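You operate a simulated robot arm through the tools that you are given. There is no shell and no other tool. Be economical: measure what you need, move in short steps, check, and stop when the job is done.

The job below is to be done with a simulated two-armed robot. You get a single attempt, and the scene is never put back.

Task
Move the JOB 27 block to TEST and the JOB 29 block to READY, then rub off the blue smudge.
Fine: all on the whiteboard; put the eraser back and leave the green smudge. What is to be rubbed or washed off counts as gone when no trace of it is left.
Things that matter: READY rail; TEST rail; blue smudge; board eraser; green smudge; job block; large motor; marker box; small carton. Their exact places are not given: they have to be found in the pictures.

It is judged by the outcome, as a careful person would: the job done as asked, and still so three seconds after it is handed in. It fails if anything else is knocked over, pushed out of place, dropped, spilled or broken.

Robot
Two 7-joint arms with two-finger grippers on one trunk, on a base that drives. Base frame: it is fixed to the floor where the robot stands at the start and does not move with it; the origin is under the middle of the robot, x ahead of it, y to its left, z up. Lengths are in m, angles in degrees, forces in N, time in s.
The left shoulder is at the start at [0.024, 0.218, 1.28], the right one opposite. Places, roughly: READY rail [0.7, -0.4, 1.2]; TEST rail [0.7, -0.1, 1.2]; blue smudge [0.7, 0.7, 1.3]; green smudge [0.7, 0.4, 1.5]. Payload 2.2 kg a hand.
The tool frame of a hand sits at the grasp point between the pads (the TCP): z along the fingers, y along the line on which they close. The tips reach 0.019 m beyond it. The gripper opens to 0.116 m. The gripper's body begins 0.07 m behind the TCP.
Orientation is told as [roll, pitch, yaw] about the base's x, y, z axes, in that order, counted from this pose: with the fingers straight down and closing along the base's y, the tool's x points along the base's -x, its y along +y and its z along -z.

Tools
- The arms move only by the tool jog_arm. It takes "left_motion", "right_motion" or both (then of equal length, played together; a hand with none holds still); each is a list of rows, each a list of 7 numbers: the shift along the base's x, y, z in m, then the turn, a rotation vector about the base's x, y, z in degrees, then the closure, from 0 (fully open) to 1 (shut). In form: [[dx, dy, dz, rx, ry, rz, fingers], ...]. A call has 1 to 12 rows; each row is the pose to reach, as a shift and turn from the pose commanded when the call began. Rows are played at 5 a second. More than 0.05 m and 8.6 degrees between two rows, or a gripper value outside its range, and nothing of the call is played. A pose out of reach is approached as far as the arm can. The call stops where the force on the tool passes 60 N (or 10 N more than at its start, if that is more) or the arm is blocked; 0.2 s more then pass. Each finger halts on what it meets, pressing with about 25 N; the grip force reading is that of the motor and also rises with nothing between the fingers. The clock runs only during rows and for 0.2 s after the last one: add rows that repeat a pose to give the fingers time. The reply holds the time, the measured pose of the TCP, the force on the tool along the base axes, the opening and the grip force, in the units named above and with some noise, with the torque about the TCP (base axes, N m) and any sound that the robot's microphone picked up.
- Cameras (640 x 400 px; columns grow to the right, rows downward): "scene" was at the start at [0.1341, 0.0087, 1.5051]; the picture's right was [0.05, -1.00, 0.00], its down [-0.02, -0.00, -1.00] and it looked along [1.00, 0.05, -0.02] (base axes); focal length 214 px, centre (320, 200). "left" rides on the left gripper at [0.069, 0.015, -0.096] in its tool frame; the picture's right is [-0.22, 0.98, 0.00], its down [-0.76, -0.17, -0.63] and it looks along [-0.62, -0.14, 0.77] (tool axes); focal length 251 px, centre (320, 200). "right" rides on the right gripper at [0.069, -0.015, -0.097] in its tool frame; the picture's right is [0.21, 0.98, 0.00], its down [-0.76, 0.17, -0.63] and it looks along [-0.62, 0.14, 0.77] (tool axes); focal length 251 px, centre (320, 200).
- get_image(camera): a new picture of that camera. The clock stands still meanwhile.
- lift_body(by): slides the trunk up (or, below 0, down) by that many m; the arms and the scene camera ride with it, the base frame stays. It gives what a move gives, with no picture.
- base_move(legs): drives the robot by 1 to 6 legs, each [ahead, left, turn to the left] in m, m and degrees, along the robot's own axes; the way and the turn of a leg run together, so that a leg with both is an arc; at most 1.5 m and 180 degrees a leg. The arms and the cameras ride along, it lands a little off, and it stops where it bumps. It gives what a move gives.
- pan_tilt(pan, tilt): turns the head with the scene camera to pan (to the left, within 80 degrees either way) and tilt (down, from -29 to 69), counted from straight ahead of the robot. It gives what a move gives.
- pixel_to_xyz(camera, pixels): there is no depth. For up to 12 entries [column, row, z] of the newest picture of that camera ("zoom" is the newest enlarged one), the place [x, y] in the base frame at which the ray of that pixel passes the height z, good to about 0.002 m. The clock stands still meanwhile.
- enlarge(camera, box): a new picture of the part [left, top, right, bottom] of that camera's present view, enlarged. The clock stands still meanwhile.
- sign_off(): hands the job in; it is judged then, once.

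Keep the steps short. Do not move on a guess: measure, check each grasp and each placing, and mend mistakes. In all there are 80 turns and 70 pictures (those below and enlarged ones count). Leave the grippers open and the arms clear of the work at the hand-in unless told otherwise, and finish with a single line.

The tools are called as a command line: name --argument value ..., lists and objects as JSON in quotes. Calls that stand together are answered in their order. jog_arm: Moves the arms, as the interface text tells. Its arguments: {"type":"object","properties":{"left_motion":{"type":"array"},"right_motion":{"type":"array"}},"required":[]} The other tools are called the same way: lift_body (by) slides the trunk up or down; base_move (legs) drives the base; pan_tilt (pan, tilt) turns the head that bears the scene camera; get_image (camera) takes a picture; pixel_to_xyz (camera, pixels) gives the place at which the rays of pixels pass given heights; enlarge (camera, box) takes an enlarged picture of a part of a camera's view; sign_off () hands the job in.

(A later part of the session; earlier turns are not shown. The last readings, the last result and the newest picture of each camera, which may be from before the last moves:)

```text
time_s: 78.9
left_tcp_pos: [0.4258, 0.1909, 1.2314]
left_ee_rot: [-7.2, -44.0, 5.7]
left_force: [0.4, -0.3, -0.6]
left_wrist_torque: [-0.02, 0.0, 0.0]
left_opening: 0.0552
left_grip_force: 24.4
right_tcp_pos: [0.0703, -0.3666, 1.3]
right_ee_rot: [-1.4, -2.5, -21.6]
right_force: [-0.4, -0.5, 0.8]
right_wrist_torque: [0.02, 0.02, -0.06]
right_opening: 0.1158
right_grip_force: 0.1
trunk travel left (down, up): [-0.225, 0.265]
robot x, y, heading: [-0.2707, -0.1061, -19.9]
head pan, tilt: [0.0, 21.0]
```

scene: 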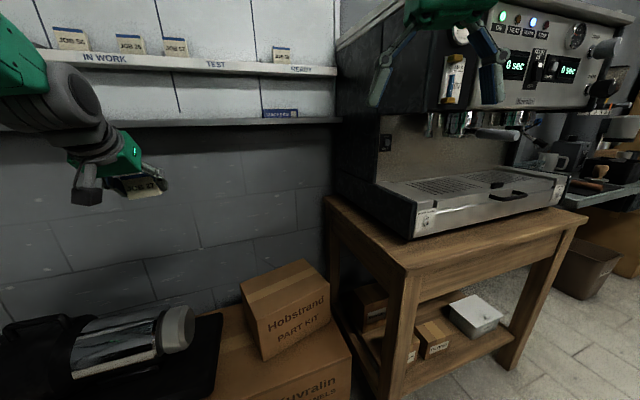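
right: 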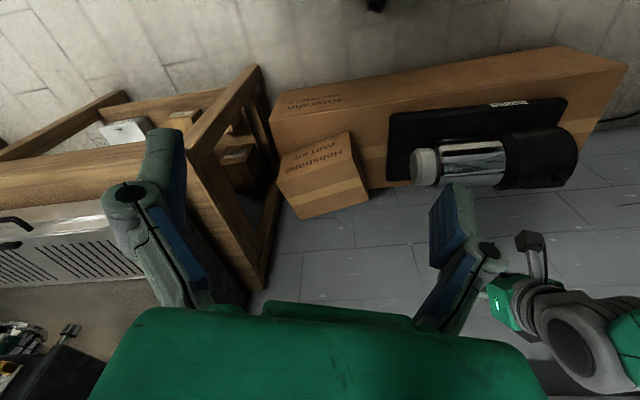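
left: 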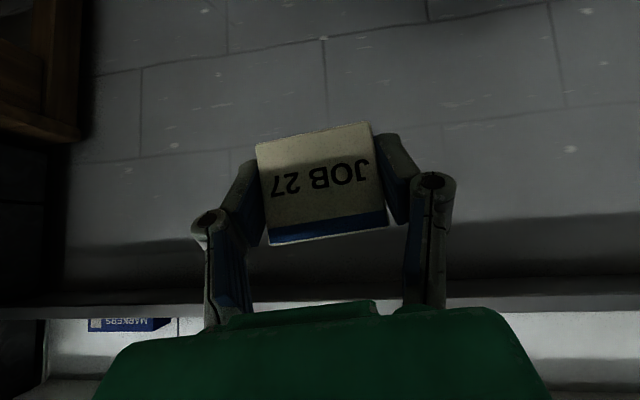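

It is calm at this height. I'll raise the hand well above rail height and straighten it, then drive forward 0.2 m in small legs.

jog_arm --left_motion '[[-0.005, -0.005, 0.02, 1, -0.2, -0.1, 0.7], [-0.01, -0.01, 0.045, 2, -0.4, -0.3, 0.7], [-0.02, -0.015, 0.07, 3, -0.6, -0.4, 0.7], [-0.03, -0.02, 0.095, 4, -0.8, -0.6, 0.7], [-0.035, -0.025, 0.12, 5, -1, -0.7, 0.7], [-0.04, -0.03, 0.15, 5, -1, -0.7, 0.7], [-0.04, -0.03, 0.15, 5, -1, -0.7, 0.7], [-0.04, -0.03, 0.15, 5, -1, -0.7, 0.7]]'

base_move --legs '[[0.07, 0, 0], [0.06, 0, 0], [0.06, 0, 0]]'

jog_arm --left_motion '[[0, 0, 0, 0, 0, 0, 0.7], [0, 0, 0, 0, 0, 0, 0.7], [0, 0, 0, 0, 0, 0, 0.7], [0, 0, 0, 0, 0, 0, 0.7], [0, 0, 0, 0, 0, 0, 0.7], [0, 0, 0, 0, 0, 0, 0.7], [0, 0, 0, 0, 0, 0, 0.7], [0, 0, 0, 0, 0, 0, 0.7]]'

jog_arm --left_motion '[[0, 0, 0, 0, 0, 0, 0.7]]'

jog_arm --left_motion '[[0, 0, 0, 0, 0, 0, 0.7]]'

```text
time_s: 80.7
left_tcp_pos: [0.3859, 0.1622, 1.3818]
left_ee_rot: [-0.3, -45.3, 0.0]
left_force: [0.1, 0.1, -1.1]
left_wrist_torque: [0.02, 0.01, -0.01]
left_opening: 0.0548
left_grip_force: 24.6
right_tcp_pos: [0.0711, -0.3658, 1.2997]
right_ee_rot: [-1.3, -2.5, -21.5]
right_force: [-0.4, 0.3, -0.3]
right_wrist_torque: [0.03, -0.01, 0.02]
right_opening: 0.1158
right_grip_force: 0.1
trunk travel left (down, up): [-0.225, 0.265]
robot x, y, heading: [-0.2758, -0.1032, -19.8]
head pan, tilt: [0.0, 21.0]
```

```text
time_s: 82.8
left_tcp_pos: [0.563, 0.0989, 1.3812]
left_ee_rot: [-0.2, -45.3, 0.2]
left_force: [0.8, -1.7, -1.7]
left_wrist_torque: [0.01, 0.04, -0.02]
left_opening: 0.0551
left_grip_force: 24.9
right_tcp_pos: [0.2471, -0.4298, 1.2993]
right_ee_rot: [-1.4, -2.4, -21.6]
right_force: [-0.1, -0.5, -0.6]
right_wrist_torque: [-0.02, 0.03, 0.0]
right_opening: 0.1161
right_grip_force: 0.1
trunk travel left (down, up): [-0.225, 0.265]
robot x, y, heading: [-0.0938, -0.1634, -19.5]
head pan, tilt: [0.0, 21.0]
```

```text
time_s: 84.6
left_tcp_pos: [0.5642, 0.0986, 1.3805]
left_ee_rot: [-0.2, -45.2, 0.2]
left_force: [-0.9, 0.2, -0.8]
left_wrist_torque: [0.01, 0.0, -0.02]
left_opening: 0.055
left_grip_force: 24.2
right_tcp_pos: [0.2489, -0.4296, 1.2991]
right_ee_rot: [-1.3, -2.4, -21.6]
right_force: [0.1, 0.6, -0.4]
right_wrist_torque: [-0.02, 0.02, 0.0]
right_opening: 0.116
right_grip_force: 0.0
trunk travel left (down, up): [-0.225, 0.265]
robot x, y, heading: [-0.093, -0.1675, -19.8]
head pan, tilt: [0.0, 21.0]
```

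```text
time_s: 85.0
left_tcp_pos: [0.5642, 0.098, 1.3804]
left_ee_rot: [-0.2, -45.3, 0.2]
left_force: [-0.1, 0.5, -0.9]
left_wrist_torque: [-0.02, 0.01, -0.01]
left_opening: 0.0548
left_grip_force: 24.9
right_tcp_pos: [0.2481, -0.4287, 1.3006]
right_ee_rot: [-1.3, -2.5, -21.6]
right_force: [-0.4, -0.3, 1.3]
right_wrist_torque: [0.03, 0.02, 0.03]
right_opening: 0.116
right_grip_force: 0.1
trunk travel left (down, up): [-0.225, 0.265]
robot x, y, heading: [-0.0937, -0.1692, -19.6]
head pan, tilt: [0.0, 21.0]
```

```text
time_s: 85.4
left_tcp_pos: [0.5629, 0.0981, 1.3804]
left_ee_rot: [-0.2, -45.3, 0.2]
left_force: [-0.3, -0.4, -0.5]
left_wrist_torque: [0.0, -0.02, -0.01]
left_opening: 0.0548
left_grip_force: 25.2
right_tcp_pos: [0.2482, -0.429, 1.2999]
right_ee_rot: [-1.3, -2.5, -21.6]
right_force: [-0.1, -0.4, 0.5]
right_wrist_torque: [0.01, 0.01, -0.02]
right_opening: 0.1163
right_grip_force: 0.0
trunk travel left (down, up): [-0.225, 0.265]
robot x, y, heading: [-0.0936, -0.1651, -19.7]
head pan, tilt: [0.0, 21.0]
```

Perfectly steady now. I'll slowly carry the block to y −0.182 in front of TEST.

jog_arm --left_motion '[[0, -0.028, 0, 0, 0, 0, 0.7], [0, -0.056, 0, 0, 0, 0, 0.7], [0, -0.084, 0, 0, 0, 0, 0.7], [0, -0.112, 0, 0, 0, 0, 0.7], [0, -0.14, 0, 0, 0, 0, 0.7], [0, -0.168, 0, 0, 0, 0, 0.7], [0, -0.196, 0, 0, 0, 0, 0.7], [0, -0.224, 0, 0, 0, 0, 0.7], [0, -0.252, 0, 0, 0, 0, 0.7], [0, -0.28, 0, 0, 0, 0, 0.7], [0, -0.28, 0, 0, 0, 0, 0.7], [0, -0.28, 0, 0, 0, 0, 0.7]]'

jog_arm --left_motion '[[0, 0, 0, 0, 0, 0, 0.7]]'

jog_arm --left_motion '[[0, 0, 0, 0, 0, 0, 0.7]]'

```text
time_s: 88.0
left_tcp_pos: [0.5627, -0.183, 1.3817]
left_ee_rot: [-0.1, -45.3, 0.1]
left_force: [-0.1, 0.1, 0.1]
left_wrist_torque: [0.01, -0.02, 0.02]
left_opening: 0.0551
left_grip_force: 25.0
right_tcp_pos: [0.2472, -0.4297, 1.2995]
right_ee_rot: [-1.2, -2.6, -21.6]
right_force: [0.2, 0.0, 0.1]
right_wrist_torque: [-0.01, 0.01, -0.02]
right_opening: 0.1156
right_grip_force: 0.1
trunk travel left (down, up): [-0.225, 0.265]
robot x, y, heading: [-0.095, -0.167, -19.7]
head pan, tilt: [0.0, 21.0]
```

```text
time_s: 88.4
left_tcp_pos: [0.5616, -0.1825, 1.3805]
left_ee_rot: [-0.1, -45.4, 0.1]
left_force: [0.0, -0.4, -0.8]
left_wrist_torque: [0.02, -0.01, 0.02]
left_opening: 0.0549
left_grip_force: 25.3
right_tcp_pos: [0.2474, -0.4308, 1.2998]
right_ee_rot: [-1.2, -2.4, -21.6]
right_force: [0.1, -1.0, 0.8]
right_wrist_torque: [-0.03, -0.03, -0.01]
right_opening: 0.116
right_grip_force: 0.1
trunk travel left (down, up): [-0.225, 0.265]
robot x, y, heading: [-0.0948, -0.1695, -19.7]
head pan, tilt: [0.0, 21.0]
```

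```text
time_s: 88.8
left_tcp_pos: [0.5624, -0.1834, 1.382]
left_ee_rot: [-0.1, -45.3, 0.1]
left_force: [-1.1, 0.6, -0.1]
left_wrist_torque: [0.0, 0.04, 0.01]
left_opening: 0.055
left_grip_force: 25.0
right_tcp_pos: [0.2464, -0.4308, 1.3004]
right_ee_rot: [-1.2, -2.5, -21.6]
right_force: [0.0, 0.2, -1.2]
right_wrist_torque: [0.01, -0.01, -0.03]
right_opening: 0.1162
right_grip_force: 0.1
trunk travel left (down, up): [-0.225, 0.265]
robot x, y, heading: [-0.0976, -0.1708, -19.9]
head pan, tilt: [0.0, 21.0]
```

Steady at (0.562, −0.183, 1.381) with the right orientation. I'll lower to just above the rail and check.

jog_arm --left_motion '[[0.025, 0, -0.015, 0, 0, 0, 0.7], [0.05, 0, -0.03, 0, 0, 0, 0.7], [0.075, 0, -0.05, 0, 0, 0, 0.7], [0.096, 0, -0.07, 0, 0, 0, 0.7], [0.096, 0, -0.082, 0, 0, 0, 0.7], [0.096, 0, -0.088, 0, 0, 0, 0.7], [0.096, 0, -0.088, 0, 0, 0, 0.7]]'

get_image --camera "left"

```text
time_s: 90.4
left_tcp_pos: [0.6584, -0.1838, 1.291]
left_ee_rot: [-0.2, -45.2, 0.1]
left_force: [0.3, -0.1, -0.7]
left_wrist_torque: [0.0, -0.02, 0.01]
left_opening: 0.0551
left_grip_force: 25.1
right_tcp_pos: [0.248, -0.431, 1.299]
right_ee_rot: [-1.3, -2.4, -21.5]
right_force: [-0.7, 0.3, -0.6]
right_wrist_torque: [-0.02, 0.01, -0.01]
right_opening: 0.1159
right_grip_force: 0.1
trunk travel left (down, up): [-0.225, 0.265]
robot x, y, heading: [-0.0919, -0.1663, -19.6]
head pan, tilt: [0.0, 21.0]
```

```text
31 pictures are left
```

left: 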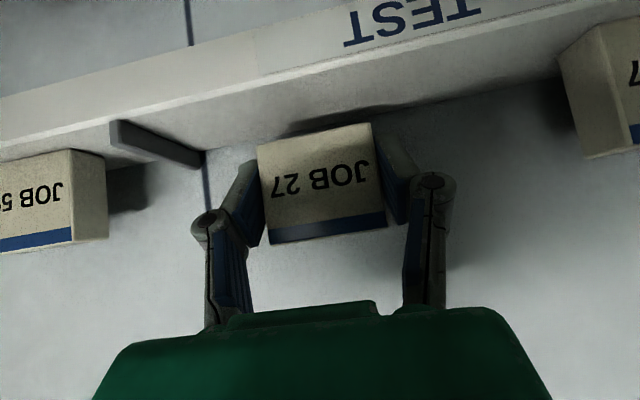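

The block is centred in the gap. It looks slightly pivoted in the grip, so I'll lower it gently onto the rail until contact.

jog_arm --left_motion '[[0, 0, -0.004, 0, 0, 0, 0.7], [0, 0, -0.008, 0, 0, 0, 0.7], [0, 0, -0.011, 0, 0, 0, 0.7], [0, 0, -0.013, 0, 0, 0, 0.7], [0, 0, -0.013, 0, 0, 0, 0.7]]'

enlarge --camera "left" --box '[200, 80, 440, 260]'

```text
time_s: 91.6
left_tcp_pos: [0.6587, -0.1824, 1.2804]
left_ee_rot: [-0.1, -45.3, 0.1]
left_force: [-0.1, -0.1, -0.1]
left_wrist_torque: [0.0, 0.02, 0.02]
left_opening: 0.0547
left_grip_force: 24.9
right_tcp_pos: [0.2465, -0.4306, 1.2993]
right_ee_rot: [-1.3, -2.5, -21.6]
right_force: [0.4, 0.0, -1.1]
right_wrist_torque: [0.01, 0.02, -0.01]
right_opening: 0.1161
right_grip_force: 0.1
trunk travel left (down, up): [-0.225, 0.265]
robot x, y, heading: [-0.0966, -0.1664, -19.5]
head pan, tilt: [0.0, 21.0]
```

```text
2.22 times, centred on (320, 170) of left
```

zoom: 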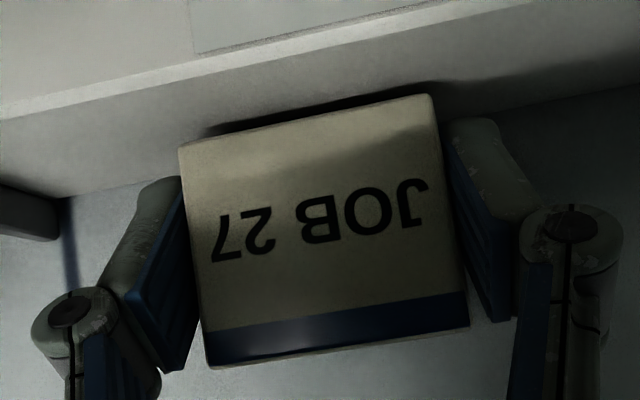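

No contact yet. Lowering a few millimetres more.

jog_arm --left_motion '[[0, 0, -0.002, 0, 0, 0, 0.7], [0, 0, -0.003, 0, 0, 0, 0.7], [0, 0, -0.004, 0, 0, 0, 0.7], [0, 0, -0.004, 0, 0, 0, 0.7]]'

```text
time_s: 92.6
left_tcp_pos: [0.6588, -0.1831, 1.2756]
left_ee_rot: [-0.1, -45.3, 0.1]
left_force: [0.8, 0.7, -0.3]
left_wrist_torque: [0.0, 0.03, 0.01]
left_opening: 0.0547
left_grip_force: 25.3
right_tcp_pos: [0.2473, -0.431, 1.2999]
right_ee_rot: [-1.3, -2.4, -21.7]
right_force: [-0.1, 0.5, 0.2]
right_wrist_torque: [-0.01, -0.04, 0.0]
right_opening: 0.1157
right_grip_force: 0.0
trunk travel left (down, up): [-0.225, 0.265]
robot x, y, heading: [-0.0955, -0.17, -20.0]
head pan, tilt: [0.0, 21.0]
```

jog_arm --left_motion '[[0, 0, -0.0015, 0, 0, 0, 0.7], [0, 0, -0.003, 0, 0, 0, 0.7], [0, 0, -0.0045, 0, 0, 0, 0.7], [0, 0, -0.0045, 0, 0, 0, 0.7]]'

enlarge --camera "left" --box '[200, 80, 440, 260]'

```text
time_s: 93.6
left_tcp_pos: [0.6588, -0.1828, 1.2752]
left_ee_rot: [-0.2, -45.7, 0.2]
left_force: [6.1, 0.1, 18.1]
left_wrist_torque: [0.06, -0.23, -0.07]
left_opening: 0.0551
left_grip_force: 25.6
right_tcp_pos: [0.2458, -0.4307, 1.3009]
right_ee_rot: [-1.2, -2.5, -21.6]
right_force: [0.1, 0.5, -0.8]
right_wrist_torque: [-0.01, 0.02, 0.0]
right_opening: 0.116
right_grip_force: 0.0
trunk travel left (down, up): [-0.225, 0.265]
robot x, y, heading: [-0.0943, -0.1674, -19.9]
head pan, tilt: [0.0, 21.0]
```

```text
2.22 times, centred on (320, 170) of left
```

zoom: 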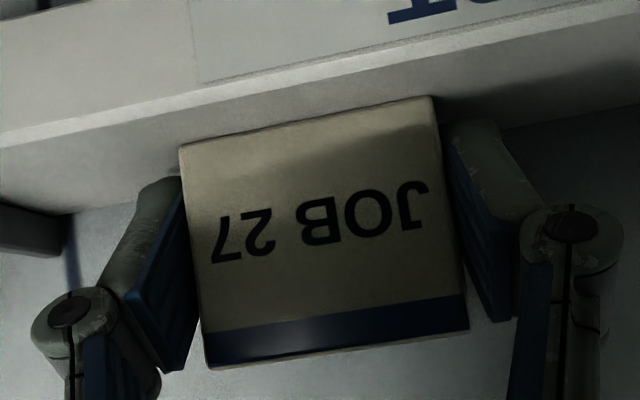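

Contact is made (18 N). I'll ease the pressure off and open to about 0.08 m, clear of the divider.

jog_arm --left_motion '[[0, 0, 0.002, 0, 0, 0, 0.7], [0, 0, 0.003, 0, 0, 0, 0.6], [0, 0, 0.003, 0, 0, 0, 0.45], [0, 0, 0.003, 0, 0, 0, 0.3], [0, 0, 0.003, 0, 0, 0, 0.3]]'

get_image --camera "left"

```text
time_s: 94.8
left_tcp_pos: [0.6584, -0.1831, 1.2753]
left_ee_rot: [-0.1, -45.1, 0.0]
left_force: [-0.3, 0.1, 0.2]
left_wrist_torque: [0.02, -0.02, 0.04]
left_opening: 0.0811
left_grip_force: 0.1
right_tcp_pos: [0.2467, -0.4308, 1.2999]
right_ee_rot: [-1.3, -2.5, -21.6]
right_force: [0.7, -0.2, 0.0]
right_wrist_torque: [0.03, 0.0, 0.03]
right_opening: 0.1158
right_grip_force: 0.0
trunk travel left (down, up): [-0.225, 0.265]
robot x, y, heading: [-0.0941, -0.1657, -19.7]
head pan, tilt: [0.0, 21.0]
```

```text
28 pictures are left
```

left: 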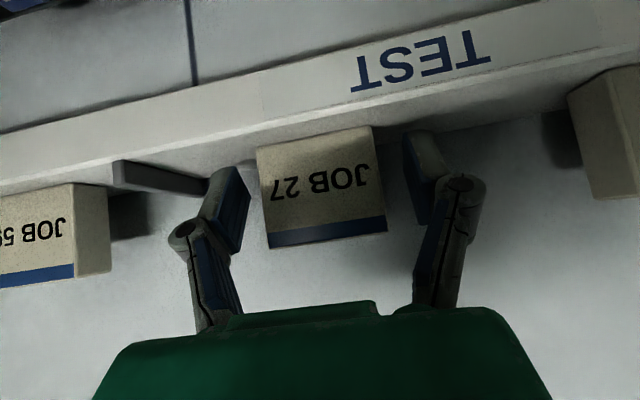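

Block 27 stands on TEST. I'll retract the hand back and up along its axis, then turn the base back and drive to the TO DO area for block 29. I'll use the left hand again, because the right elbow would be close to the machine.

jog_arm --left_motion '[[-0.015, 0, 0.015, 0, 0, 0, 0.3], [-0.04, 0, 0.04, 0, 0, 0, 0.25], [-0.06, 0, 0.07, 0, 0, 0, 0.25], [-0.08, 0, 0.1, 0, 0, 0, 0.25], [-0.1, 0, 0.125, 0, 0, 0, 0.25], [-0.1, 0, 0.125, 0, 0, 0, 0.25]]'

base_move --legs '[[0, 0, 10], [0, 0, 10], [0, 0.1, 0], [0, 0.06, 0]]'

pan_tilt --pan 0 --tilt 30

get_image --camera "scene"

```text
time_s: 96.2
left_tcp_pos: [0.5593, -0.1833, 1.4008]
left_ee_rot: [0.0, -45.1, 0.1]
left_force: [-0.8, -1.1, 0.4]
left_wrist_torque: [0.04, 0.01, 0.01]
left_opening: 0.0868
left_grip_force: 0.0
right_tcp_pos: [0.2487, -0.4314, 1.2995]
right_ee_rot: [-1.2, -2.4, -21.6]
right_force: [0.0, -1.2, -0.1]
right_wrist_torque: [0.0, 0.04, 0.0]
right_opening: 0.1159
right_grip_force: 0.1
trunk travel left (down, up): [-0.225, 0.265]
robot x, y, heading: [-0.0964, -0.1668, -19.5]
head pan, tilt: [0.0, 21.0]
```

```text
time_s: 99.3
left_tcp_pos: [0.5252, 0.2197, 1.3897]
left_ee_rot: [-0.7, -44.4, 20.0]
left_force: [2.3, -1.2, -1.5]
left_wrist_torque: [0.11, -0.01, 0.1]
left_opening: 0.087
left_grip_force: 0.1
right_tcp_pos: [0.3162, -0.1178, 1.2973]
right_ee_rot: [-2.1, -2.2, -2.0]
right_force: [-0.5, -1.3, -2.3]
right_wrist_torque: [0.11, -0.04, 0.06]
right_opening: 0.1158
right_grip_force: 0.0
trunk travel left (down, up): [-0.225, 0.265]
robot x, y, heading: [-0.097, 0.0013, 0.0]
head pan, tilt: [0.0, 21.0]
```

```text
time_s: 100.0
left_tcp_pos: [0.5155, 0.2489, 1.397]
left_ee_rot: [-2.1, -44.7, 21.4]
left_force: [-2.7, 4.4, 0.8]
left_wrist_torque: [-0.31, -0.02, -0.3]
left_opening: 0.0868
left_grip_force: 0.0
right_tcp_pos: [0.3065, -0.0887, 1.3054]
right_ee_rot: [-2.9, -2.7, -1.7]
right_force: [0.0, 3.1, -0.4]
right_wrist_torque: [-0.25, -0.02, -0.02]
right_opening: 0.1159
right_grip_force: 0.0
trunk travel left (down, up): [-0.225, 0.265]
robot x, y, heading: [-0.098, 0.0159, -0.4]
head pan, tilt: [0.0, 30.0]
```

```text
27 pictures are left
```

scene: 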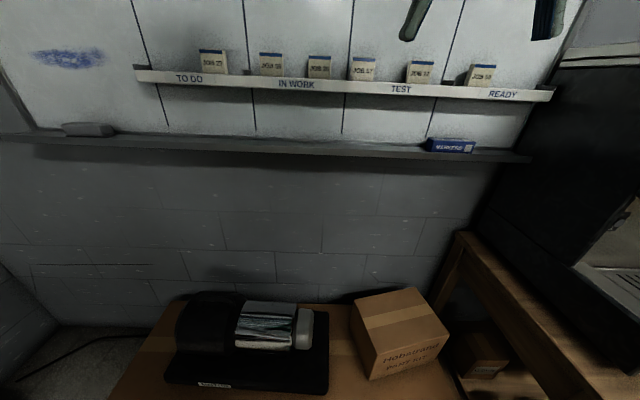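

Blocks 27 and 57 are both on TEST and 29 is still on TO DO. The strafe restarted some sway, so I'll hold to let it settle and read again.

jog_arm --left_motion '[[0, 0, 0, 0, 0, 0, 0.25], [0, 0, 0, 0, 0, 0, 0.25], [0, 0, 0, 0, 0, 0, 0.25], [0, 0, 0, 0, 0, 0, 0.25], [0, 0, 0, 0, 0, 0, 0.25], [0, 0, 0, 0, 0, 0, 0.25], [0, 0, 0, 0, 0, 0, 0.25], [0, 0, 0, 0, 0, 0, 0.25], [0, 0, 0, 0, 0, 0, 0.25], [0, 0, 0, 0, 0, 0, 0.25], [0, 0, 0, 0, 0, 0, 0.25], [0, 0, 0, 0, 0, 0, 0.25]]'

jog_arm --left_motion '[[0, 0, 0, 0, 0, 0, 0.25]]'

jog_arm --left_motion '[[0, 0, 0, 0, 0, 0, 0.25]]'

jog_arm --left_motion '[[0, 0, 0, 0, 0, 0, 0.25]]'

```text
time_s: 102.8
left_tcp_pos: [0.5157, 0.2406, 1.4001]
left_ee_rot: [-1.9, -44.8, 21.2]
left_force: [-0.9, 0.8, -0.5]
left_wrist_torque: [-0.03, 0.0, -0.03]
left_opening: 0.0869
left_grip_force: 0.0
right_tcp_pos: [0.3066, -0.0966, 1.3012]
right_ee_rot: [-2.5, -2.6, -1.6]
right_force: [1.7, 0.8, -2.7]
right_wrist_torque: [-0.12, 0.06, -0.01]
right_opening: 0.116
right_grip_force: 0.1
trunk travel left (down, up): [-0.225, 0.265]
robot x, y, heading: [-0.1009, 0.0179, -0.3]
head pan, tilt: [0.0, 30.0]
stopped in row 12 (left hand): the arm was blocked; the commanded pose is now the measured one
```

```text
time_s: 103.4
left_tcp_pos: [0.5089, 0.2258, 1.406]
left_ee_rot: [-1.4, -45.3, 20.6]
left_force: [-0.2, 1.5, -0.3]
left_wrist_torque: [-0.11, 0.01, -0.14]
left_opening: 0.0868
left_grip_force: 0.1
right_tcp_pos: [0.297, -0.1092, 1.3064]
right_ee_rot: [-2.1, -3.6, -1.8]
right_force: [-0.5, 1.5, -0.3]
right_wrist_torque: [-0.17, -0.05, 0.02]
right_opening: 0.116
right_grip_force: 0.1
trunk travel left (down, up): [-0.225, 0.265]
robot x, y, heading: [-0.0971, 0.0086, -0.4]
head pan, tilt: [0.0, 30.0]
stopped in row 1 (left hand): the arm was blocked; the commanded pose is now the measured one
```

```text
time_s: 103.8
left_tcp_pos: [0.5115, 0.1799, 1.4074]
left_ee_rot: [1.0, -45.8, 18.7]
left_force: [0.0, -0.7, -0.1]
left_wrist_torque: [0.04, -0.01, 0.07]
left_opening: 0.0872
left_grip_force: 0.1
right_tcp_pos: [0.3051, -0.1523, 1.2969]
right_ee_rot: [-0.5, -2.2, -2.1]
right_force: [0.3, -0.1, -0.1]
right_wrist_torque: [0.04, 0.02, -0.03]
right_opening: 0.1161
right_grip_force: 0.1
trunk travel left (down, up): [-0.225, 0.265]
robot x, y, heading: [-0.0973, 0.001, -0.4]
head pan, tilt: [0.0, 30.0]
```

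```text
time_s: 104.2
left_tcp_pos: [0.5105, 0.2069, 1.4082]
left_ee_rot: [-0.4, -45.5, 19.8]
left_force: [0.2, 0.3, 0.0]
left_wrist_torque: [-0.01, 0.01, 0.02]
left_opening: 0.0868
left_grip_force: 0.1
right_tcp_pos: [0.2965, -0.1273, 1.3069]
right_ee_rot: [-1.3, -3.7, -2.0]
right_force: [-0.8, 0.9, -0.1]
right_wrist_torque: [-0.06, -0.03, 0.0]
right_opening: 0.116
right_grip_force: 0.1
trunk travel left (down, up): [-0.225, 0.265]
robot x, y, heading: [-0.0969, 0.0067, -0.3]
head pan, tilt: [0.0, 30.0]
```

The sway persists after the strafe but died out earlier with the trunk low, and straight-ahead drives didn't excite it. I'll back off 0.1 m, lower the trunk, wait, and sample.

base_move --legs '[[-0.1, 0, 0]]'

lift_body --by -0.22

jog_arm --left_motion '[[0, 0, 0, 0, 0, 0, 0.25], [0, 0, 0, 0, 0, 0, 0.25], [0, 0, 0, 0, 0, 0, 0.25], [0, 0, 0, 0, 0, 0, 0.25], [0, 0, 0, 0, 0, 0, 0.25], [0, 0, 0, 0, 0, 0, 0.25], [0, 0, 0, 0, 0, 0, 0.25], [0, 0, 0, 0, 0, 0, 0.25], [0, 0, 0, 0, 0, 0, 0.25], [0, 0, 0, 0, 0, 0, 0.25], [0, 0, 0, 0, 0, 0, 0.25], [0, 0, 0, 0, 0, 0, 0.25]]'

jog_arm --left_motion '[[0, 0, 0, 0, 0, 0, 0.25], [0, 0, 0, 0, 0, 0, 0.25], [0, 0, 0, 0, 0, 0, 0.25], [0, 0, 0, 0, 0, 0, 0.25], [0, 0, 0, 0, 0, 0, 0.25], [0, 0, 0, 0, 0, 0, 0.25], [0, 0, 0, 0, 0, 0, 0.25], [0, 0, 0, 0, 0, 0, 0.25], [0, 0, 0, 0, 0, 0, 0.25], [0, 0, 0, 0, 0, 0, 0.25], [0, 0, 0, 0, 0, 0, 0.25], [0, 0, 0, 0, 0, 0, 0.25]]'

jog_arm --left_motion '[[0, 0, 0, 0, 0, 0, 0.25]]'

jog_arm --left_motion '[[0, 0, 0, 0, 0, 0, 0.25]]'

```text
time_s: 105.4
left_tcp_pos: [0.4097, 0.2481, 1.4019]
left_ee_rot: [-2.5, -45.0, 21.4]
left_force: [-1.1, 2.8, 0.6]
left_wrist_torque: [-0.14, 0.0, -0.09]
left_opening: 0.087
left_grip_force: 0.0
right_tcp_pos: [0.2023, -0.0899, 1.3032]
right_ee_rot: [-2.8, -2.5, -1.9]
right_force: [-0.1, 0.8, -0.8]
right_wrist_torque: [-0.14, 0.07, 0.0]
right_opening: 0.116
right_grip_force: 0.0
trunk travel left (down, up): [-0.225, 0.265]
robot x, y, heading: [-0.1997, 0.011, -0.4]
head pan, tilt: [0.0, 30.0]
```

```text
time_s: 107.7
left_tcp_pos: [0.4046, 0.2494, 1.187]
left_ee_rot: [-2.5, -45.0, 21.9]
left_force: [-0.7, 3.0, 0.2]
left_wrist_torque: [-0.19, -0.05, -0.13]
left_opening: 0.0869
left_grip_force: 0.0
right_tcp_pos: [0.1984, -0.0906, 1.0845]
right_ee_rot: [-2.7, -2.6, -1.6]
right_force: [0.2, 2.4, 0.0]
right_wrist_torque: [-0.29, 0.02, 0.01]
right_opening: 0.116
right_grip_force: 0.1
trunk travel left (down, up): [-0.005, 0.485]
robot x, y, heading: [-0.2023, 0.0236, -0.4]
head pan, tilt: [0.0, 30.0]
```

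```text
time_s: 110.3
left_tcp_pos: [0.4054, 0.1894, 1.1925]
left_ee_rot: [0.7, -46.1, 19.0]
left_force: [-0.9, -0.9, 0.0]
left_wrist_torque: [0.06, 0.0, 0.03]
left_opening: 0.0867
left_grip_force: 0.0
right_tcp_pos: [0.2002, -0.1421, 1.0743]
right_ee_rot: [-0.5, -1.8, -2.1]
right_force: [1.1, -0.4, 0.4]
right_wrist_torque: [0.05, 0.05, 0.0]
right_opening: 0.1159
right_grip_force: 0.2
trunk travel left (down, up): [-0.005, 0.485]
robot x, y, heading: [-0.2007, 0.0075, -0.8]
head pan, tilt: [0.0, 30.0]
```

```text
time_s: 113.1
left_tcp_pos: [0.404, 0.2174, 1.1906]
left_ee_rot: [-1.4, -45.9, 20.6]
left_force: [0.1, 2.8, 1.3]
left_wrist_torque: [-0.11, -0.01, -0.09]
left_opening: 0.0872
left_grip_force: 0.1
right_tcp_pos: [0.1962, -0.1172, 1.0817]
right_ee_rot: [-1.9, -2.5, -1.8]
right_force: [0.1, 1.9, -0.4]
right_wrist_torque: [-0.17, 0.01, -0.03]
right_opening: 0.1162
right_grip_force: 0.1
trunk travel left (down, up): [-0.005, 0.485]
robot x, y, heading: [-0.1975, 0.0113, -0.4]
head pan, tilt: [0.0, 30.0]
stopped in row 12 (left hand): the arm was blocked; the commanded pose is now the measured one
```

```text
time_s: 113.5
left_tcp_pos: [0.4039, 0.1709, 1.1946]
left_ee_rot: [1.2, -46.5, 18.4]
left_force: [0.5, -2.0, 0.1]
left_wrist_torque: [0.12, 0.01, 0.07]
left_opening: 0.0869
left_grip_force: 0.0
right_tcp_pos: [0.1993, -0.1591, 1.0742]
right_ee_rot: [0.1, -1.8, -2.4]
right_force: [-0.1, -0.7, 1.3]
right_wrist_torque: [0.12, 0.04, -0.01]
right_opening: 0.116
right_grip_force: 0.2
trunk travel left (down, up): [-0.005, 0.485]
robot x, y, heading: [-0.1985, 0.0065, -0.5]
head pan, tilt: [0.0, 30.0]
```

```text
time_s: 113.9
left_tcp_pos: [0.4042, 0.2181, 1.1909]
left_ee_rot: [-1.4, -45.7, 20.5]
left_force: [0.1, 2.3, 0.9]
left_wrist_torque: [-0.09, -0.01, -0.09]
left_opening: 0.0868
left_grip_force: 0.1
right_tcp_pos: [0.197, -0.1168, 1.0812]
right_ee_rot: [-1.8, -2.4, -1.8]
right_force: [0.5, 0.9, -0.6]
right_wrist_torque: [-0.08, 0.02, 0.01]
right_opening: 0.1161
right_grip_force: 0.1
trunk travel left (down, up): [-0.005, 0.485]
robot x, y, heading: [-0.1983, 0.014, -0.5]
head pan, tilt: [0.0, 30.0]
```

It doesn't decay in this arm pose. Earlier it died out once the left hand was further out to the left, so I'll move both hands outward slowly and sample.

jog_arm --left_motion '[[0, 0.03, 0, 0, 0, 0, 0.25], [0, 0.06, 0, 0, 0, 0, 0.25], [0, 0.09, 0, 0, 0, 0, 0.25], [0, 0.12, 0, 0, 0, 0, 0.25], [0, 0.15, 0, 0, 0, 0, 0.25], [0, 0.18, 0, 0, 0, 0, 0.25], [0, 0.21, 0, 0, 0, 0, 0.25], [0, 0.24, 0, 0, 0, 0, 0.25], [0, 0.27, 0, 0, 0, 0, 0.25], [0, 0.3, 0, 0, 0, 0, 0.25], [0, 0.3, 0, 0, 0, 0, 0.25], [0, 0.3, 0, 0, 0, 0, 0.25]]'

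jog_arm --left_motion '[[0, 0, 0, 0, 0, 0, 0.25], [0, 0, 0, 0, 0, 0, 0.25], [0, 0, 0, 0, 0, 0, 0.25], [0, 0, 0, 0, 0, 0, 0.25], [0, 0, 0, 0, 0, 0, 0.25], [0, 0, 0, 0, 0, 0, 0.25], [0, 0, 0, 0, 0, 0, 0.25], [0, 0, 0, 0, 0, 0, 0.25], [0, 0, 0, 0, 0, 0, 0.25], [0, 0, 0, 0, 0, 0, 0.25], [0, 0, 0, 0, 0, 0, 0.25], [0, 0, 0, 0, 0, 0, 0.25]]'

jog_arm --left_motion '[[0, 0, 0, 0, 0, 0, 0.25]]'

jog_arm --left_motion '[[0, 0, 0, 0, 0, 0, 0.25]]'

jog_arm --left_motion '[[0, 0, 0, 0, 0, 0, 0.25]]'

```text
time_s: 116.5
left_tcp_pos: [0.4042, 0.5008, 1.1899]
left_ee_rot: [-0.3, -46.0, 19.7]
left_force: [0.5, 0.8, 0.6]
left_wrist_torque: [0.02, 0.02, 0.0]
left_opening: 0.0868
left_grip_force: 0.1
right_tcp_pos: [0.1986, -0.1344, 1.0786]
right_ee_rot: [-1.0, -1.9, -2.2]
right_force: [-0.3, 0.8, 0.6]
right_wrist_torque: [-0.01, -0.02, 0.01]
right_opening: 0.1161
right_grip_force: 0.0
trunk travel left (down, up): [-0.005, 0.485]
robot x, y, heading: [-0.1997, 0.0061, -0.6]
head pan, tilt: [0.0, 30.0]
```

```text
time_s: 119.1
left_tcp_pos: [0.4044, 0.4896, 1.1943]
left_ee_rot: [0.3, -46.2, 19.2]
left_force: [0.2, -1.0, 0.4]
left_wrist_torque: [0.06, -0.01, -0.02]
left_opening: 0.0869
left_grip_force: 0.0
right_tcp_pos: [0.1981, -0.1437, 1.0775]
right_ee_rot: [-0.6, -2.0, -2.2]
right_force: [-0.8, 0.0, 0.0]
right_wrist_torque: [0.05, 0.0, 0.0]
right_opening: 0.1159
right_grip_force: 0.0
trunk travel left (down, up): [-0.005, 0.485]
robot x, y, heading: [-0.1984, 0.0077, -0.4]
head pan, tilt: [0.0, 30.0]
```

```text
time_s: 119.5
left_tcp_pos: [0.4042, 0.5037, 1.1887]
left_ee_rot: [-0.4, -45.9, 19.8]
left_force: [-0.3, 0.0, -0.6]
left_wrist_torque: [-0.03, -0.03, -0.04]
left_opening: 0.0868
left_grip_force: 0.0
right_tcp_pos: [0.1983, -0.1299, 1.0787]
right_ee_rot: [-1.3, -2.1, -2.0]
right_force: [0.5, 0.1, -0.1]
right_wrist_torque: [-0.06, -0.02, 0.01]
right_opening: 0.1158
right_grip_force: 0.0
trunk travel left (down, up): [-0.005, 0.485]
robot x, y, heading: [-0.1978, 0.0071, -0.3]
head pan, tilt: [0.0, 30.0]
```

```text
time_s: 119.9
left_tcp_pos: [0.4044, 0.4916, 1.1933]
left_ee_rot: [0.1, -46.1, 19.2]
left_force: [0.3, -0.6, 0.3]
left_wrist_torque: [0.02, -0.01, 0.05]
left_opening: 0.0872
left_grip_force: 0.0
right_tcp_pos: [0.1964, -0.1419, 1.0767]
right_ee_rot: [-0.7, -2.0, -2.2]
right_force: [1.0, -0.7, 0.0]
right_wrist_torque: [0.02, 0.0, 0.02]
right_opening: 0.116
right_grip_force: 0.0
trunk travel left (down, up): [-0.005, 0.485]
robot x, y, heading: [-0.1984, 0.0044, -0.3]
head pan, tilt: [0.0, 30.0]
```

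```text
time_s: 120.3
left_tcp_pos: [0.404, 0.5026, 1.1908]
left_ee_rot: [-0.5, -46.0, 19.7]
left_force: [-0.1, 0.4, 0.5]
left_wrist_torque: [-0.02, 0.0, 0.02]
left_opening: 0.0869
left_grip_force: 0.2
right_tcp_pos: [0.1973, -0.1332, 1.0781]
right_ee_rot: [-1.2, -2.0, -2.1]
right_force: [0.3, 0.4, -0.6]
right_wrist_torque: [-0.05, 0.01, 0.0]
right_opening: 0.116
right_grip_force: 0.1
trunk travel left (down, up): [-0.005, 0.485]
robot x, y, heading: [-0.1985, 0.0101, -0.3]
head pan, tilt: [0.0, 30.0]
```

That works: the sway has decayed to ±0.006 m. I'll raise the trunk, drive straight forward 0.14 m and straighten the hand's yaw.

jog_arm --left_motion '[[0, 0, 0, 0, 0, -5, 0.25], [0, 0, 0, 0, 0, -10, 0.25], [0, 0, 0, 0.1, 0.5, -15, 0.25], [0, 0, 0, 0.2, 1, -19.7, 0.25], [0, 0, 0, 0.2, 1, -19.7, 0.25], [0, 0, 0, 0.2, 1, -19.7, 0.25], [0, 0, 0, 0.2, 1, -19.7, 0.25], [0, 0, 0, 0.2, 1, -19.7, 0.25], [0, 0, 0, 0.2, 1, -19.7, 0.25], [0, 0, 0, 0.2, 1, -19.7, 0.25]]'

lift_body --by 0.22

base_move --legs '[[0.07, 0, 0], [0.07, 0, 0]]'

jog_arm --left_motion '[[0, 0, 0, 0, 0, 0, 0.25], [0, 0, 0, 0, 0, 0, 0.25], [0, 0, 0, 0, 0, 0, 0.25], [0, 0, 0, 0, 0, 0, 0.25]]'

jog_arm --left_motion '[[0, 0, 0, 0, 0, 0, 0.25]]'

```text
time_s: 122.5
left_tcp_pos: [0.4043, 0.4972, 1.1905]
left_ee_rot: [0.3, -45.1, -0.5]
left_force: [0.1, -0.5, 0.4]
left_wrist_torque: [0.03, -0.01, -0.02]
left_opening: 0.0869
left_grip_force: 0.1
right_tcp_pos: [0.1986, -0.1374, 1.0776]
right_ee_rot: [-1.0, -2.0, -2.1]
right_force: [0.4, 0.3, 0.1]
right_wrist_torque: [0.03, 0.02, 0.02]
right_opening: 0.116
right_grip_force: 0.0
trunk travel left (down, up): [-0.005, 0.485]
robot x, y, heading: [-0.1973, 0.0083, -0.4]
head pan, tilt: [0.0, 30.0]
```

```text
time_s: 124.8
left_tcp_pos: [0.4049, 0.4973, 1.4111]
left_ee_rot: [0.3, -45.1, -0.6]
left_force: [-0.4, -0.6, 0.2]
left_wrist_torque: [-0.02, 0.0, 0.01]
left_opening: 0.087
left_grip_force: 0.0
right_tcp_pos: [0.1988, -0.136, 1.2961]
right_ee_rot: [-1.0, -2.0, -2.2]
right_force: [0.1, -0.8, 0.0]
right_wrist_torque: [-0.04, 0.0, -0.01]
right_opening: 0.116
right_grip_force: 0.1
trunk travel left (down, up): [-0.225, 0.265]
robot x, y, heading: [-0.1976, 0.0069, -0.3]
head pan, tilt: [0.0, 30.0]
```

```text
time_s: 126.5
left_tcp_pos: [0.5451, 0.4963, 1.4105]
left_ee_rot: [0.4, -44.9, -0.5]
left_force: [0.4, -0.3, -1.5]
left_wrist_torque: [0.0, 0.0, 0.01]
left_opening: 0.0871
left_grip_force: 0.1
right_tcp_pos: [0.3376, -0.1379, 1.2987]
right_ee_rot: [-0.9, -2.2, -2.2]
right_force: [-0.2, -0.3, -0.6]
right_wrist_torque: [-0.02, 0.02, 0.0]
right_opening: 0.1161
right_grip_force: 0.1
trunk travel left (down, up): [-0.225, 0.265]
robot x, y, heading: [-0.0608, 0.0063, -0.1]
head pan, tilt: [0.0, 30.0]
```

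```text
time_s: 127.5
left_tcp_pos: [0.5423, 0.4944, 1.412]
left_ee_rot: [0.4, -45.0, -0.4]
left_force: [0.2, 0.4, -0.5]
left_wrist_torque: [0.01, 0.01, 0.01]
left_opening: 0.087
left_grip_force: 0.0
right_tcp_pos: [0.336, -0.1387, 1.2975]
right_ee_rot: [-0.9, -2.0, -2.2]
right_force: [0.4, 0.0, 0.2]
right_wrist_torque: [0.02, 0.03, 0.01]
right_opening: 0.116
right_grip_force: 0.0
trunk travel left (down, up): [-0.225, 0.265]
robot x, y, heading: [-0.061, 0.0067, -0.4]
head pan, tilt: [0.0, 30.0]
```

```text
time_s: 127.9
left_tcp_pos: [0.5433, 0.4959, 1.4115]
left_ee_rot: [0.5, -45.1, -0.6]
left_force: [-0.2, -0.1, -0.8]
left_wrist_torque: [0.0, -0.03, 0.02]
left_opening: 0.0872
left_grip_force: 0.1
right_tcp_pos: [0.3366, -0.1382, 1.2975]
right_ee_rot: [-0.8, -2.0, -2.3]
right_force: [-0.4, 0.0, 0.3]
right_wrist_torque: [-0.02, -0.02, -0.01]
right_opening: 0.116
right_grip_force: 0.1
trunk travel left (down, up): [-0.225, 0.265]
robot x, y, heading: [-0.0596, 0.0065, -0.3]
head pan, tilt: [0.0, 30.0]
```

Steady. Now a slow move to above block 29 (y≈0.329), then a wrist view.

jog_arm --left_motion '[[0.003, -0.02, -0.003, 0, 0, 0, 0.25], [0.006, -0.04, -0.006, 0, 0, 0, 0.25], [0.009, -0.06, -0.009, 0, 0, 0, 0.25], [0.012, -0.08, -0.012, 0, 0, 0, 0.25], [0.015, -0.1, -0.015, 0, 0, 0, 0.25], [0.018, -0.12, -0.018, 0, 0, 0, 0.25], [0.02, -0.14, -0.02, 0, 0, 0, 0.25], [0.02, -0.16, -0.02, 0, 0, 0, 0.25], [0.02, -0.167, -0.02, 0, 0, 0, 0.25], [0.02, -0.167, -0.02, 0, 0, 0, 0.25]]'

get_image --camera "left"

```text
time_s: 130.1
left_tcp_pos: [0.5624, 0.3275, 1.3923]
left_ee_rot: [0.4, -44.9, -0.6]
left_force: [0.0, -0.9, 0.0]
left_wrist_torque: [0.03, 0.0, 0.01]
left_opening: 0.0872
left_grip_force: 0.1
right_tcp_pos: [0.3369, -0.1389, 1.2961]
right_ee_rot: [-0.8, -1.9, -2.2]
right_force: [0.5, -0.8, 0.5]
right_wrist_torque: [0.03, -0.01, 0.0]
right_opening: 0.116
right_grip_force: 0.0
trunk travel left (down, up): [-0.225, 0.265]
robot x, y, heading: [-0.0603, 0.0069, -0.3]
head pan, tilt: [0.0, 30.0]
```

```text
26 pictures are left
```

left: 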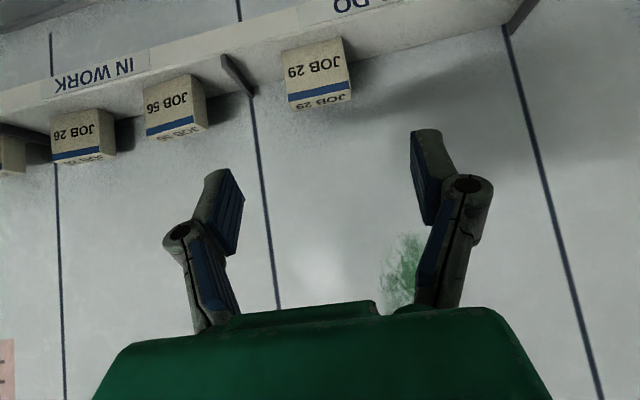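

pixel_to_xyz --camera "left" --pixels '[[283, 50, 1.25], [342, 38, 1.25], [290, 106, 1.3], [351, 93, 1.3], [222, 57, 1.27], [253, 93, 1.26]]'

```text
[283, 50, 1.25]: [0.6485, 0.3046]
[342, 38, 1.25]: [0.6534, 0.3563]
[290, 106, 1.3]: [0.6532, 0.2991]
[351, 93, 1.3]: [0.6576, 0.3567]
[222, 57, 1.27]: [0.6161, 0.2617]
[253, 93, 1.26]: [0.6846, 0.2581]
```

Block 29's centre is y≈0.329 and its front is x≈0.652. The divider at 0.26 leaves about 15 mm for the finger. I'll approach along the finger axis.

jog_arm --left_motion '[[0.02, 0.001, -0.028, 0, 0, 0, 0.25], [0.04, 0.001, -0.053, 0, 0, 0, 0.25], [0.06, 0.001, -0.077, 0, 0, 0, 0.25], [0.078, 0.001, -0.097, 0, 0, 0, 0.25], [0.095, 0.001, -0.114, 0, 0, 0, 0.25], [0.095, 0.001, -0.114, 0, 0, 0, 0.25]]'

get_image --camera "left"

```text
time_s: 131.5
left_tcp_pos: [0.6569, 0.3294, 1.2784]
left_ee_rot: [0.4, -45.1, -0.6]
left_force: [-0.1, -0.4, 0.1]
left_wrist_torque: [0.0, 0.0, 0.01]
left_opening: 0.0868
left_grip_force: 0.0
right_tcp_pos: [0.3371, -0.1378, 1.2961]
right_ee_rot: [-0.9, -1.8, -2.3]
right_force: [0.4, 0.4, 0.0]
right_wrist_torque: [-0.02, -0.02, 0.0]
right_opening: 0.1162
right_grip_force: 0.0
trunk travel left (down, up): [-0.225, 0.265]
robot x, y, heading: [-0.0615, 0.0064, -0.3]
head pan, tilt: [0.0, 30.0]
```

```text
25 pictures are left
```

left: 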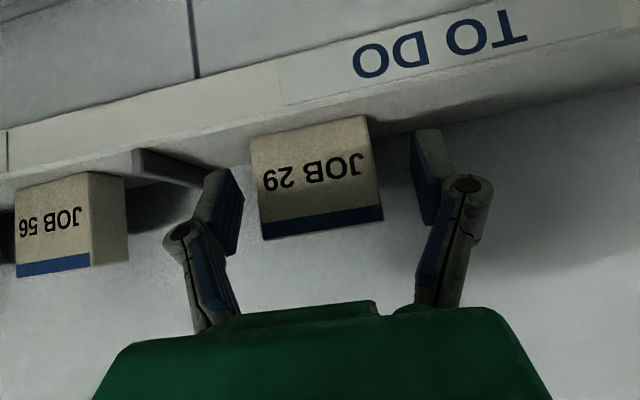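

Centred. I'll close, lift and retract, then move outward slowly to the stable carrying pose.

jog_arm --left_motion '[[0, 0, 0, 0, 0, 0, 0.45], [0, 0, 0, 0, 0, 0, 0.7], [0, 0, 0, 0, 0, 0, 0.7], [0, 0, 0.005, 0, 0, 0, 0.7], [-0.01, 0, 0.03, 0, 0, 0, 0.7], [-0.035, 0, 0.06, 0, 0, 0, 0.7], [-0.065, 0, 0.09, 0, 0, 0, 0.7], [-0.095, 0, 0.12, 0, 0, 0, 0.7], [-0.11, 0.02, 0.13, 0, 0, 0, 0.7], [-0.11, 0.02, 0.13, 0, 0, 0, 0.7]]'

jog_arm --left_motion '[[0, 0.02, 0, 0, 0, 0, 0.7], [0, 0.04, 0, 0, 0, 0, 0.7], [0, 0.06, 0, 0, 0, 0, 0.7], [0, 0.08, 0, 0, 0, 0, 0.7], [0, 0.1, 0, 0, 0, 0, 0.7], [0, 0.12, 0, 0, 0, 0, 0.7], [0, 0.14, 0, 0, 0, 0, 0.7], [0, 0.15, 0, 0, 0, 0, 0.7], [0, 0.15, 0, 0, 0, 0, 0.7]]'

get_image --camera "left"

```text
time_s: 133.7
left_tcp_pos: [0.5485, 0.3491, 1.4075]
left_ee_rot: [0.3, -44.9, -0.4]
left_force: [0.9, 0.2, -0.5]
left_wrist_torque: [0.02, 0.02, -0.01]
left_opening: 0.055
left_grip_force: 25.0
right_tcp_pos: [0.3379, -0.1361, 1.2966]
right_ee_rot: [-1.0, -1.9, -2.2]
right_force: [-0.2, -0.5, 1.0]
right_wrist_torque: [-0.03, 0.03, 0.02]
right_opening: 0.1159
right_grip_force: 0.1
trunk travel left (down, up): [-0.225, 0.265]
robot x, y, heading: [-0.0615, 0.0061, -0.6]
head pan, tilt: [0.0, 30.0]
```

```text
time_s: 135.7
left_tcp_pos: [0.5483, 0.4993, 1.4079]
left_ee_rot: [0.4, -44.9, -0.6]
left_force: [-0.5, -0.1, 0.0]
left_wrist_torque: [-0.04, -0.03, 0.03]
left_opening: 0.0549
left_grip_force: 25.1
right_tcp_pos: [0.3362, -0.1368, 1.2966]
right_ee_rot: [-0.9, -1.9, -2.2]
right_force: [0.5, -0.3, -0.9]
right_wrist_torque: [-0.01, -0.01, -0.02]
right_opening: 0.116
right_grip_force: 0.1
trunk travel left (down, up): [-0.225, 0.265]
robot x, y, heading: [-0.0585, 0.0066, -0.4]
head pan, tilt: [0.0, 30.0]
```

```text
24 pictures are left
```

left: 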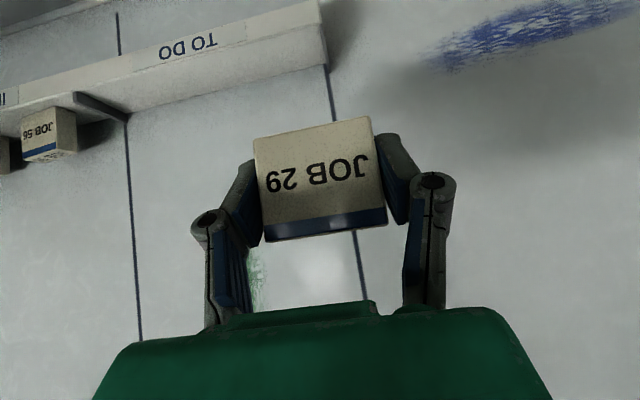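

Block 29 is held. I'll back off and lower the trunk, keeping the hand out where it damps well, then strafe right in small legs and sample the sway.

base_move --legs '[[-0.07, 0, 0], [-0.07, 0, 0]]'

lift_body --by -0.2

base_move --legs '[[0, -0.04, 0], [0, -0.05, 0], [0, -0.05, 0], [0, -0.05, 0]]'

jog_arm --left_motion '[[0, 0, 0, 0, 0, 0, 0.7], [0, 0, 0, 0, 0, 0, 0.7], [0, 0, 0, 0, 0, 0, 0.7], [0, 0, 0, 0, 0, 0, 0.7], [0, 0, 0, 0, 0, 0, 0.7], [0, 0, 0, 0, 0, 0, 0.7], [0, 0, 0, 0, 0, 0, 0.7], [0, 0, 0, 0, 0, 0, 0.7], [0, 0, 0, 0, 0, 0, 0.7], [0, 0, 0, 0, 0, 0, 0.7], [0, 0, 0, 0, 0, 0, 0.7], [0, 0, 0, 0, 0, 0, 0.7]]'

jog_arm --left_motion '[[0, 0, 0, 0, 0, 0, 0.7]]'

jog_arm --left_motion '[[0, 0, 0, 0, 0, 0, 0.7]]'

```text
time_s: 137.3
left_tcp_pos: [0.4063, 0.501, 1.4089]
left_ee_rot: [0.3, -45.0, -0.5]
left_force: [-0.2, -0.6, 0.9]
left_wrist_torque: [0.02, -0.02, 0.0]
left_opening: 0.055
left_grip_force: 24.6
right_tcp_pos: [0.1973, -0.1361, 1.295]
right_ee_rot: [-0.9, -1.7, -2.2]
right_force: [0.7, 0.1, 0.3]
right_wrist_torque: [-0.02, 0.0, -0.03]
right_opening: 0.1155
right_grip_force: 0.1
trunk travel left (down, up): [-0.225, 0.265]
robot x, y, heading: [-0.1984, 0.0073, -0.6]
head pan, tilt: [0.0, 30.0]
```

```text
time_s: 139.5
left_tcp_pos: [0.4033, 0.4995, 1.2105]
left_ee_rot: [0.4, -45.2, -0.6]
left_force: [-0.7, -0.4, -0.2]
left_wrist_torque: [0.0, 0.0, 0.01]
left_opening: 0.0551
left_grip_force: 24.5
right_tcp_pos: [0.1942, -0.1381, 1.0937]
right_ee_rot: [-0.9, -1.3, -2.1]
right_force: [0.3, -0.7, -0.6]
right_wrist_torque: [-0.01, 0.01, -0.01]
right_opening: 0.1158
right_grip_force: 0.1
trunk travel left (down, up): [-0.025, 0.465]
robot x, y, heading: [-0.2009, 0.0073, -0.3]
head pan, tilt: [0.0, 30.0]
```

```text
time_s: 141.9
left_tcp_pos: [0.4029, 0.3405, 1.1989]
left_ee_rot: [-1.4, -45.1, 0.9]
left_force: [0.3, 2.3, -1.1]
left_wrist_torque: [-0.09, -0.06, -0.1]
left_opening: 0.055
left_grip_force: 24.5
right_tcp_pos: [0.1924, -0.3007, 1.0975]
right_ee_rot: [-2.1, -1.8, -1.9]
right_force: [-0.1, 2.0, -0.1]
right_wrist_torque: [-0.19, 0.02, 0.01]
right_opening: 0.1161
right_grip_force: 0.0
trunk travel left (down, up): [-0.025, 0.465]
robot x, y, heading: [-0.1988, -0.1735, -0.4]
head pan, tilt: [0.0, 30.0]
```

```text
time_s: 144.5
left_tcp_pos: [0.4, 0.3518, 1.1981]
left_ee_rot: [-1.9, -45.1, 1.4]
left_force: [1.2, 1.0, -1.0]
left_wrist_torque: [-0.11, -0.04, -0.08]
left_opening: 0.055
left_grip_force: 24.9
right_tcp_pos: [0.1942, -0.2909, 1.0954]
right_ee_rot: [-2.4, -1.4, -1.8]
right_force: [0.1, 0.9, 0.1]
right_wrist_torque: [-0.1, 0.03, -0.01]
right_opening: 0.1159
right_grip_force: 0.1
trunk travel left (down, up): [-0.025, 0.465]
robot x, y, heading: [-0.1993, -0.1739, -0.2]
head pan, tilt: [0.0, 30.0]
```

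```text
time_s: 144.9
left_tcp_pos: [0.4007, 0.3068, 1.2134]
left_ee_rot: [0.7, -45.3, -0.7]
left_force: [-0.9, -1.0, -0.7]
left_wrist_torque: [0.13, 0.05, 0.09]
left_opening: 0.0551
left_grip_force: 25.0
right_tcp_pos: [0.1907, -0.3295, 1.0938]
right_ee_rot: [-0.6, -1.6, -2.1]
right_force: [-0.5, -0.7, 1.4]
right_wrist_torque: [0.12, -0.04, -0.03]
right_opening: 0.1161
right_grip_force: 0.0
trunk travel left (down, up): [-0.025, 0.465]
robot x, y, heading: [-0.197, -0.182, -0.3]
head pan, tilt: [0.0, 30.0]
```

```text
time_s: 145.3
left_tcp_pos: [0.3984, 0.3505, 1.1975]
left_ee_rot: [-1.7, -45.2, 1.3]
left_force: [-0.2, 1.7, -0.4]
left_wrist_torque: [-0.06, -0.04, -0.1]
left_opening: 0.0548
left_grip_force: 24.9
right_tcp_pos: [0.1927, -0.2922, 1.0957]
right_ee_rot: [-2.4, -1.5, -1.8]
right_force: [0.9, 1.5, -0.2]
right_wrist_torque: [-0.11, 0.03, 0.0]
right_opening: 0.1157
right_grip_force: 0.0
trunk travel left (down, up): [-0.025, 0.465]
robot x, y, heading: [-0.1961, -0.1699, -0.6]
head pan, tilt: [0.0, 30.0]
```

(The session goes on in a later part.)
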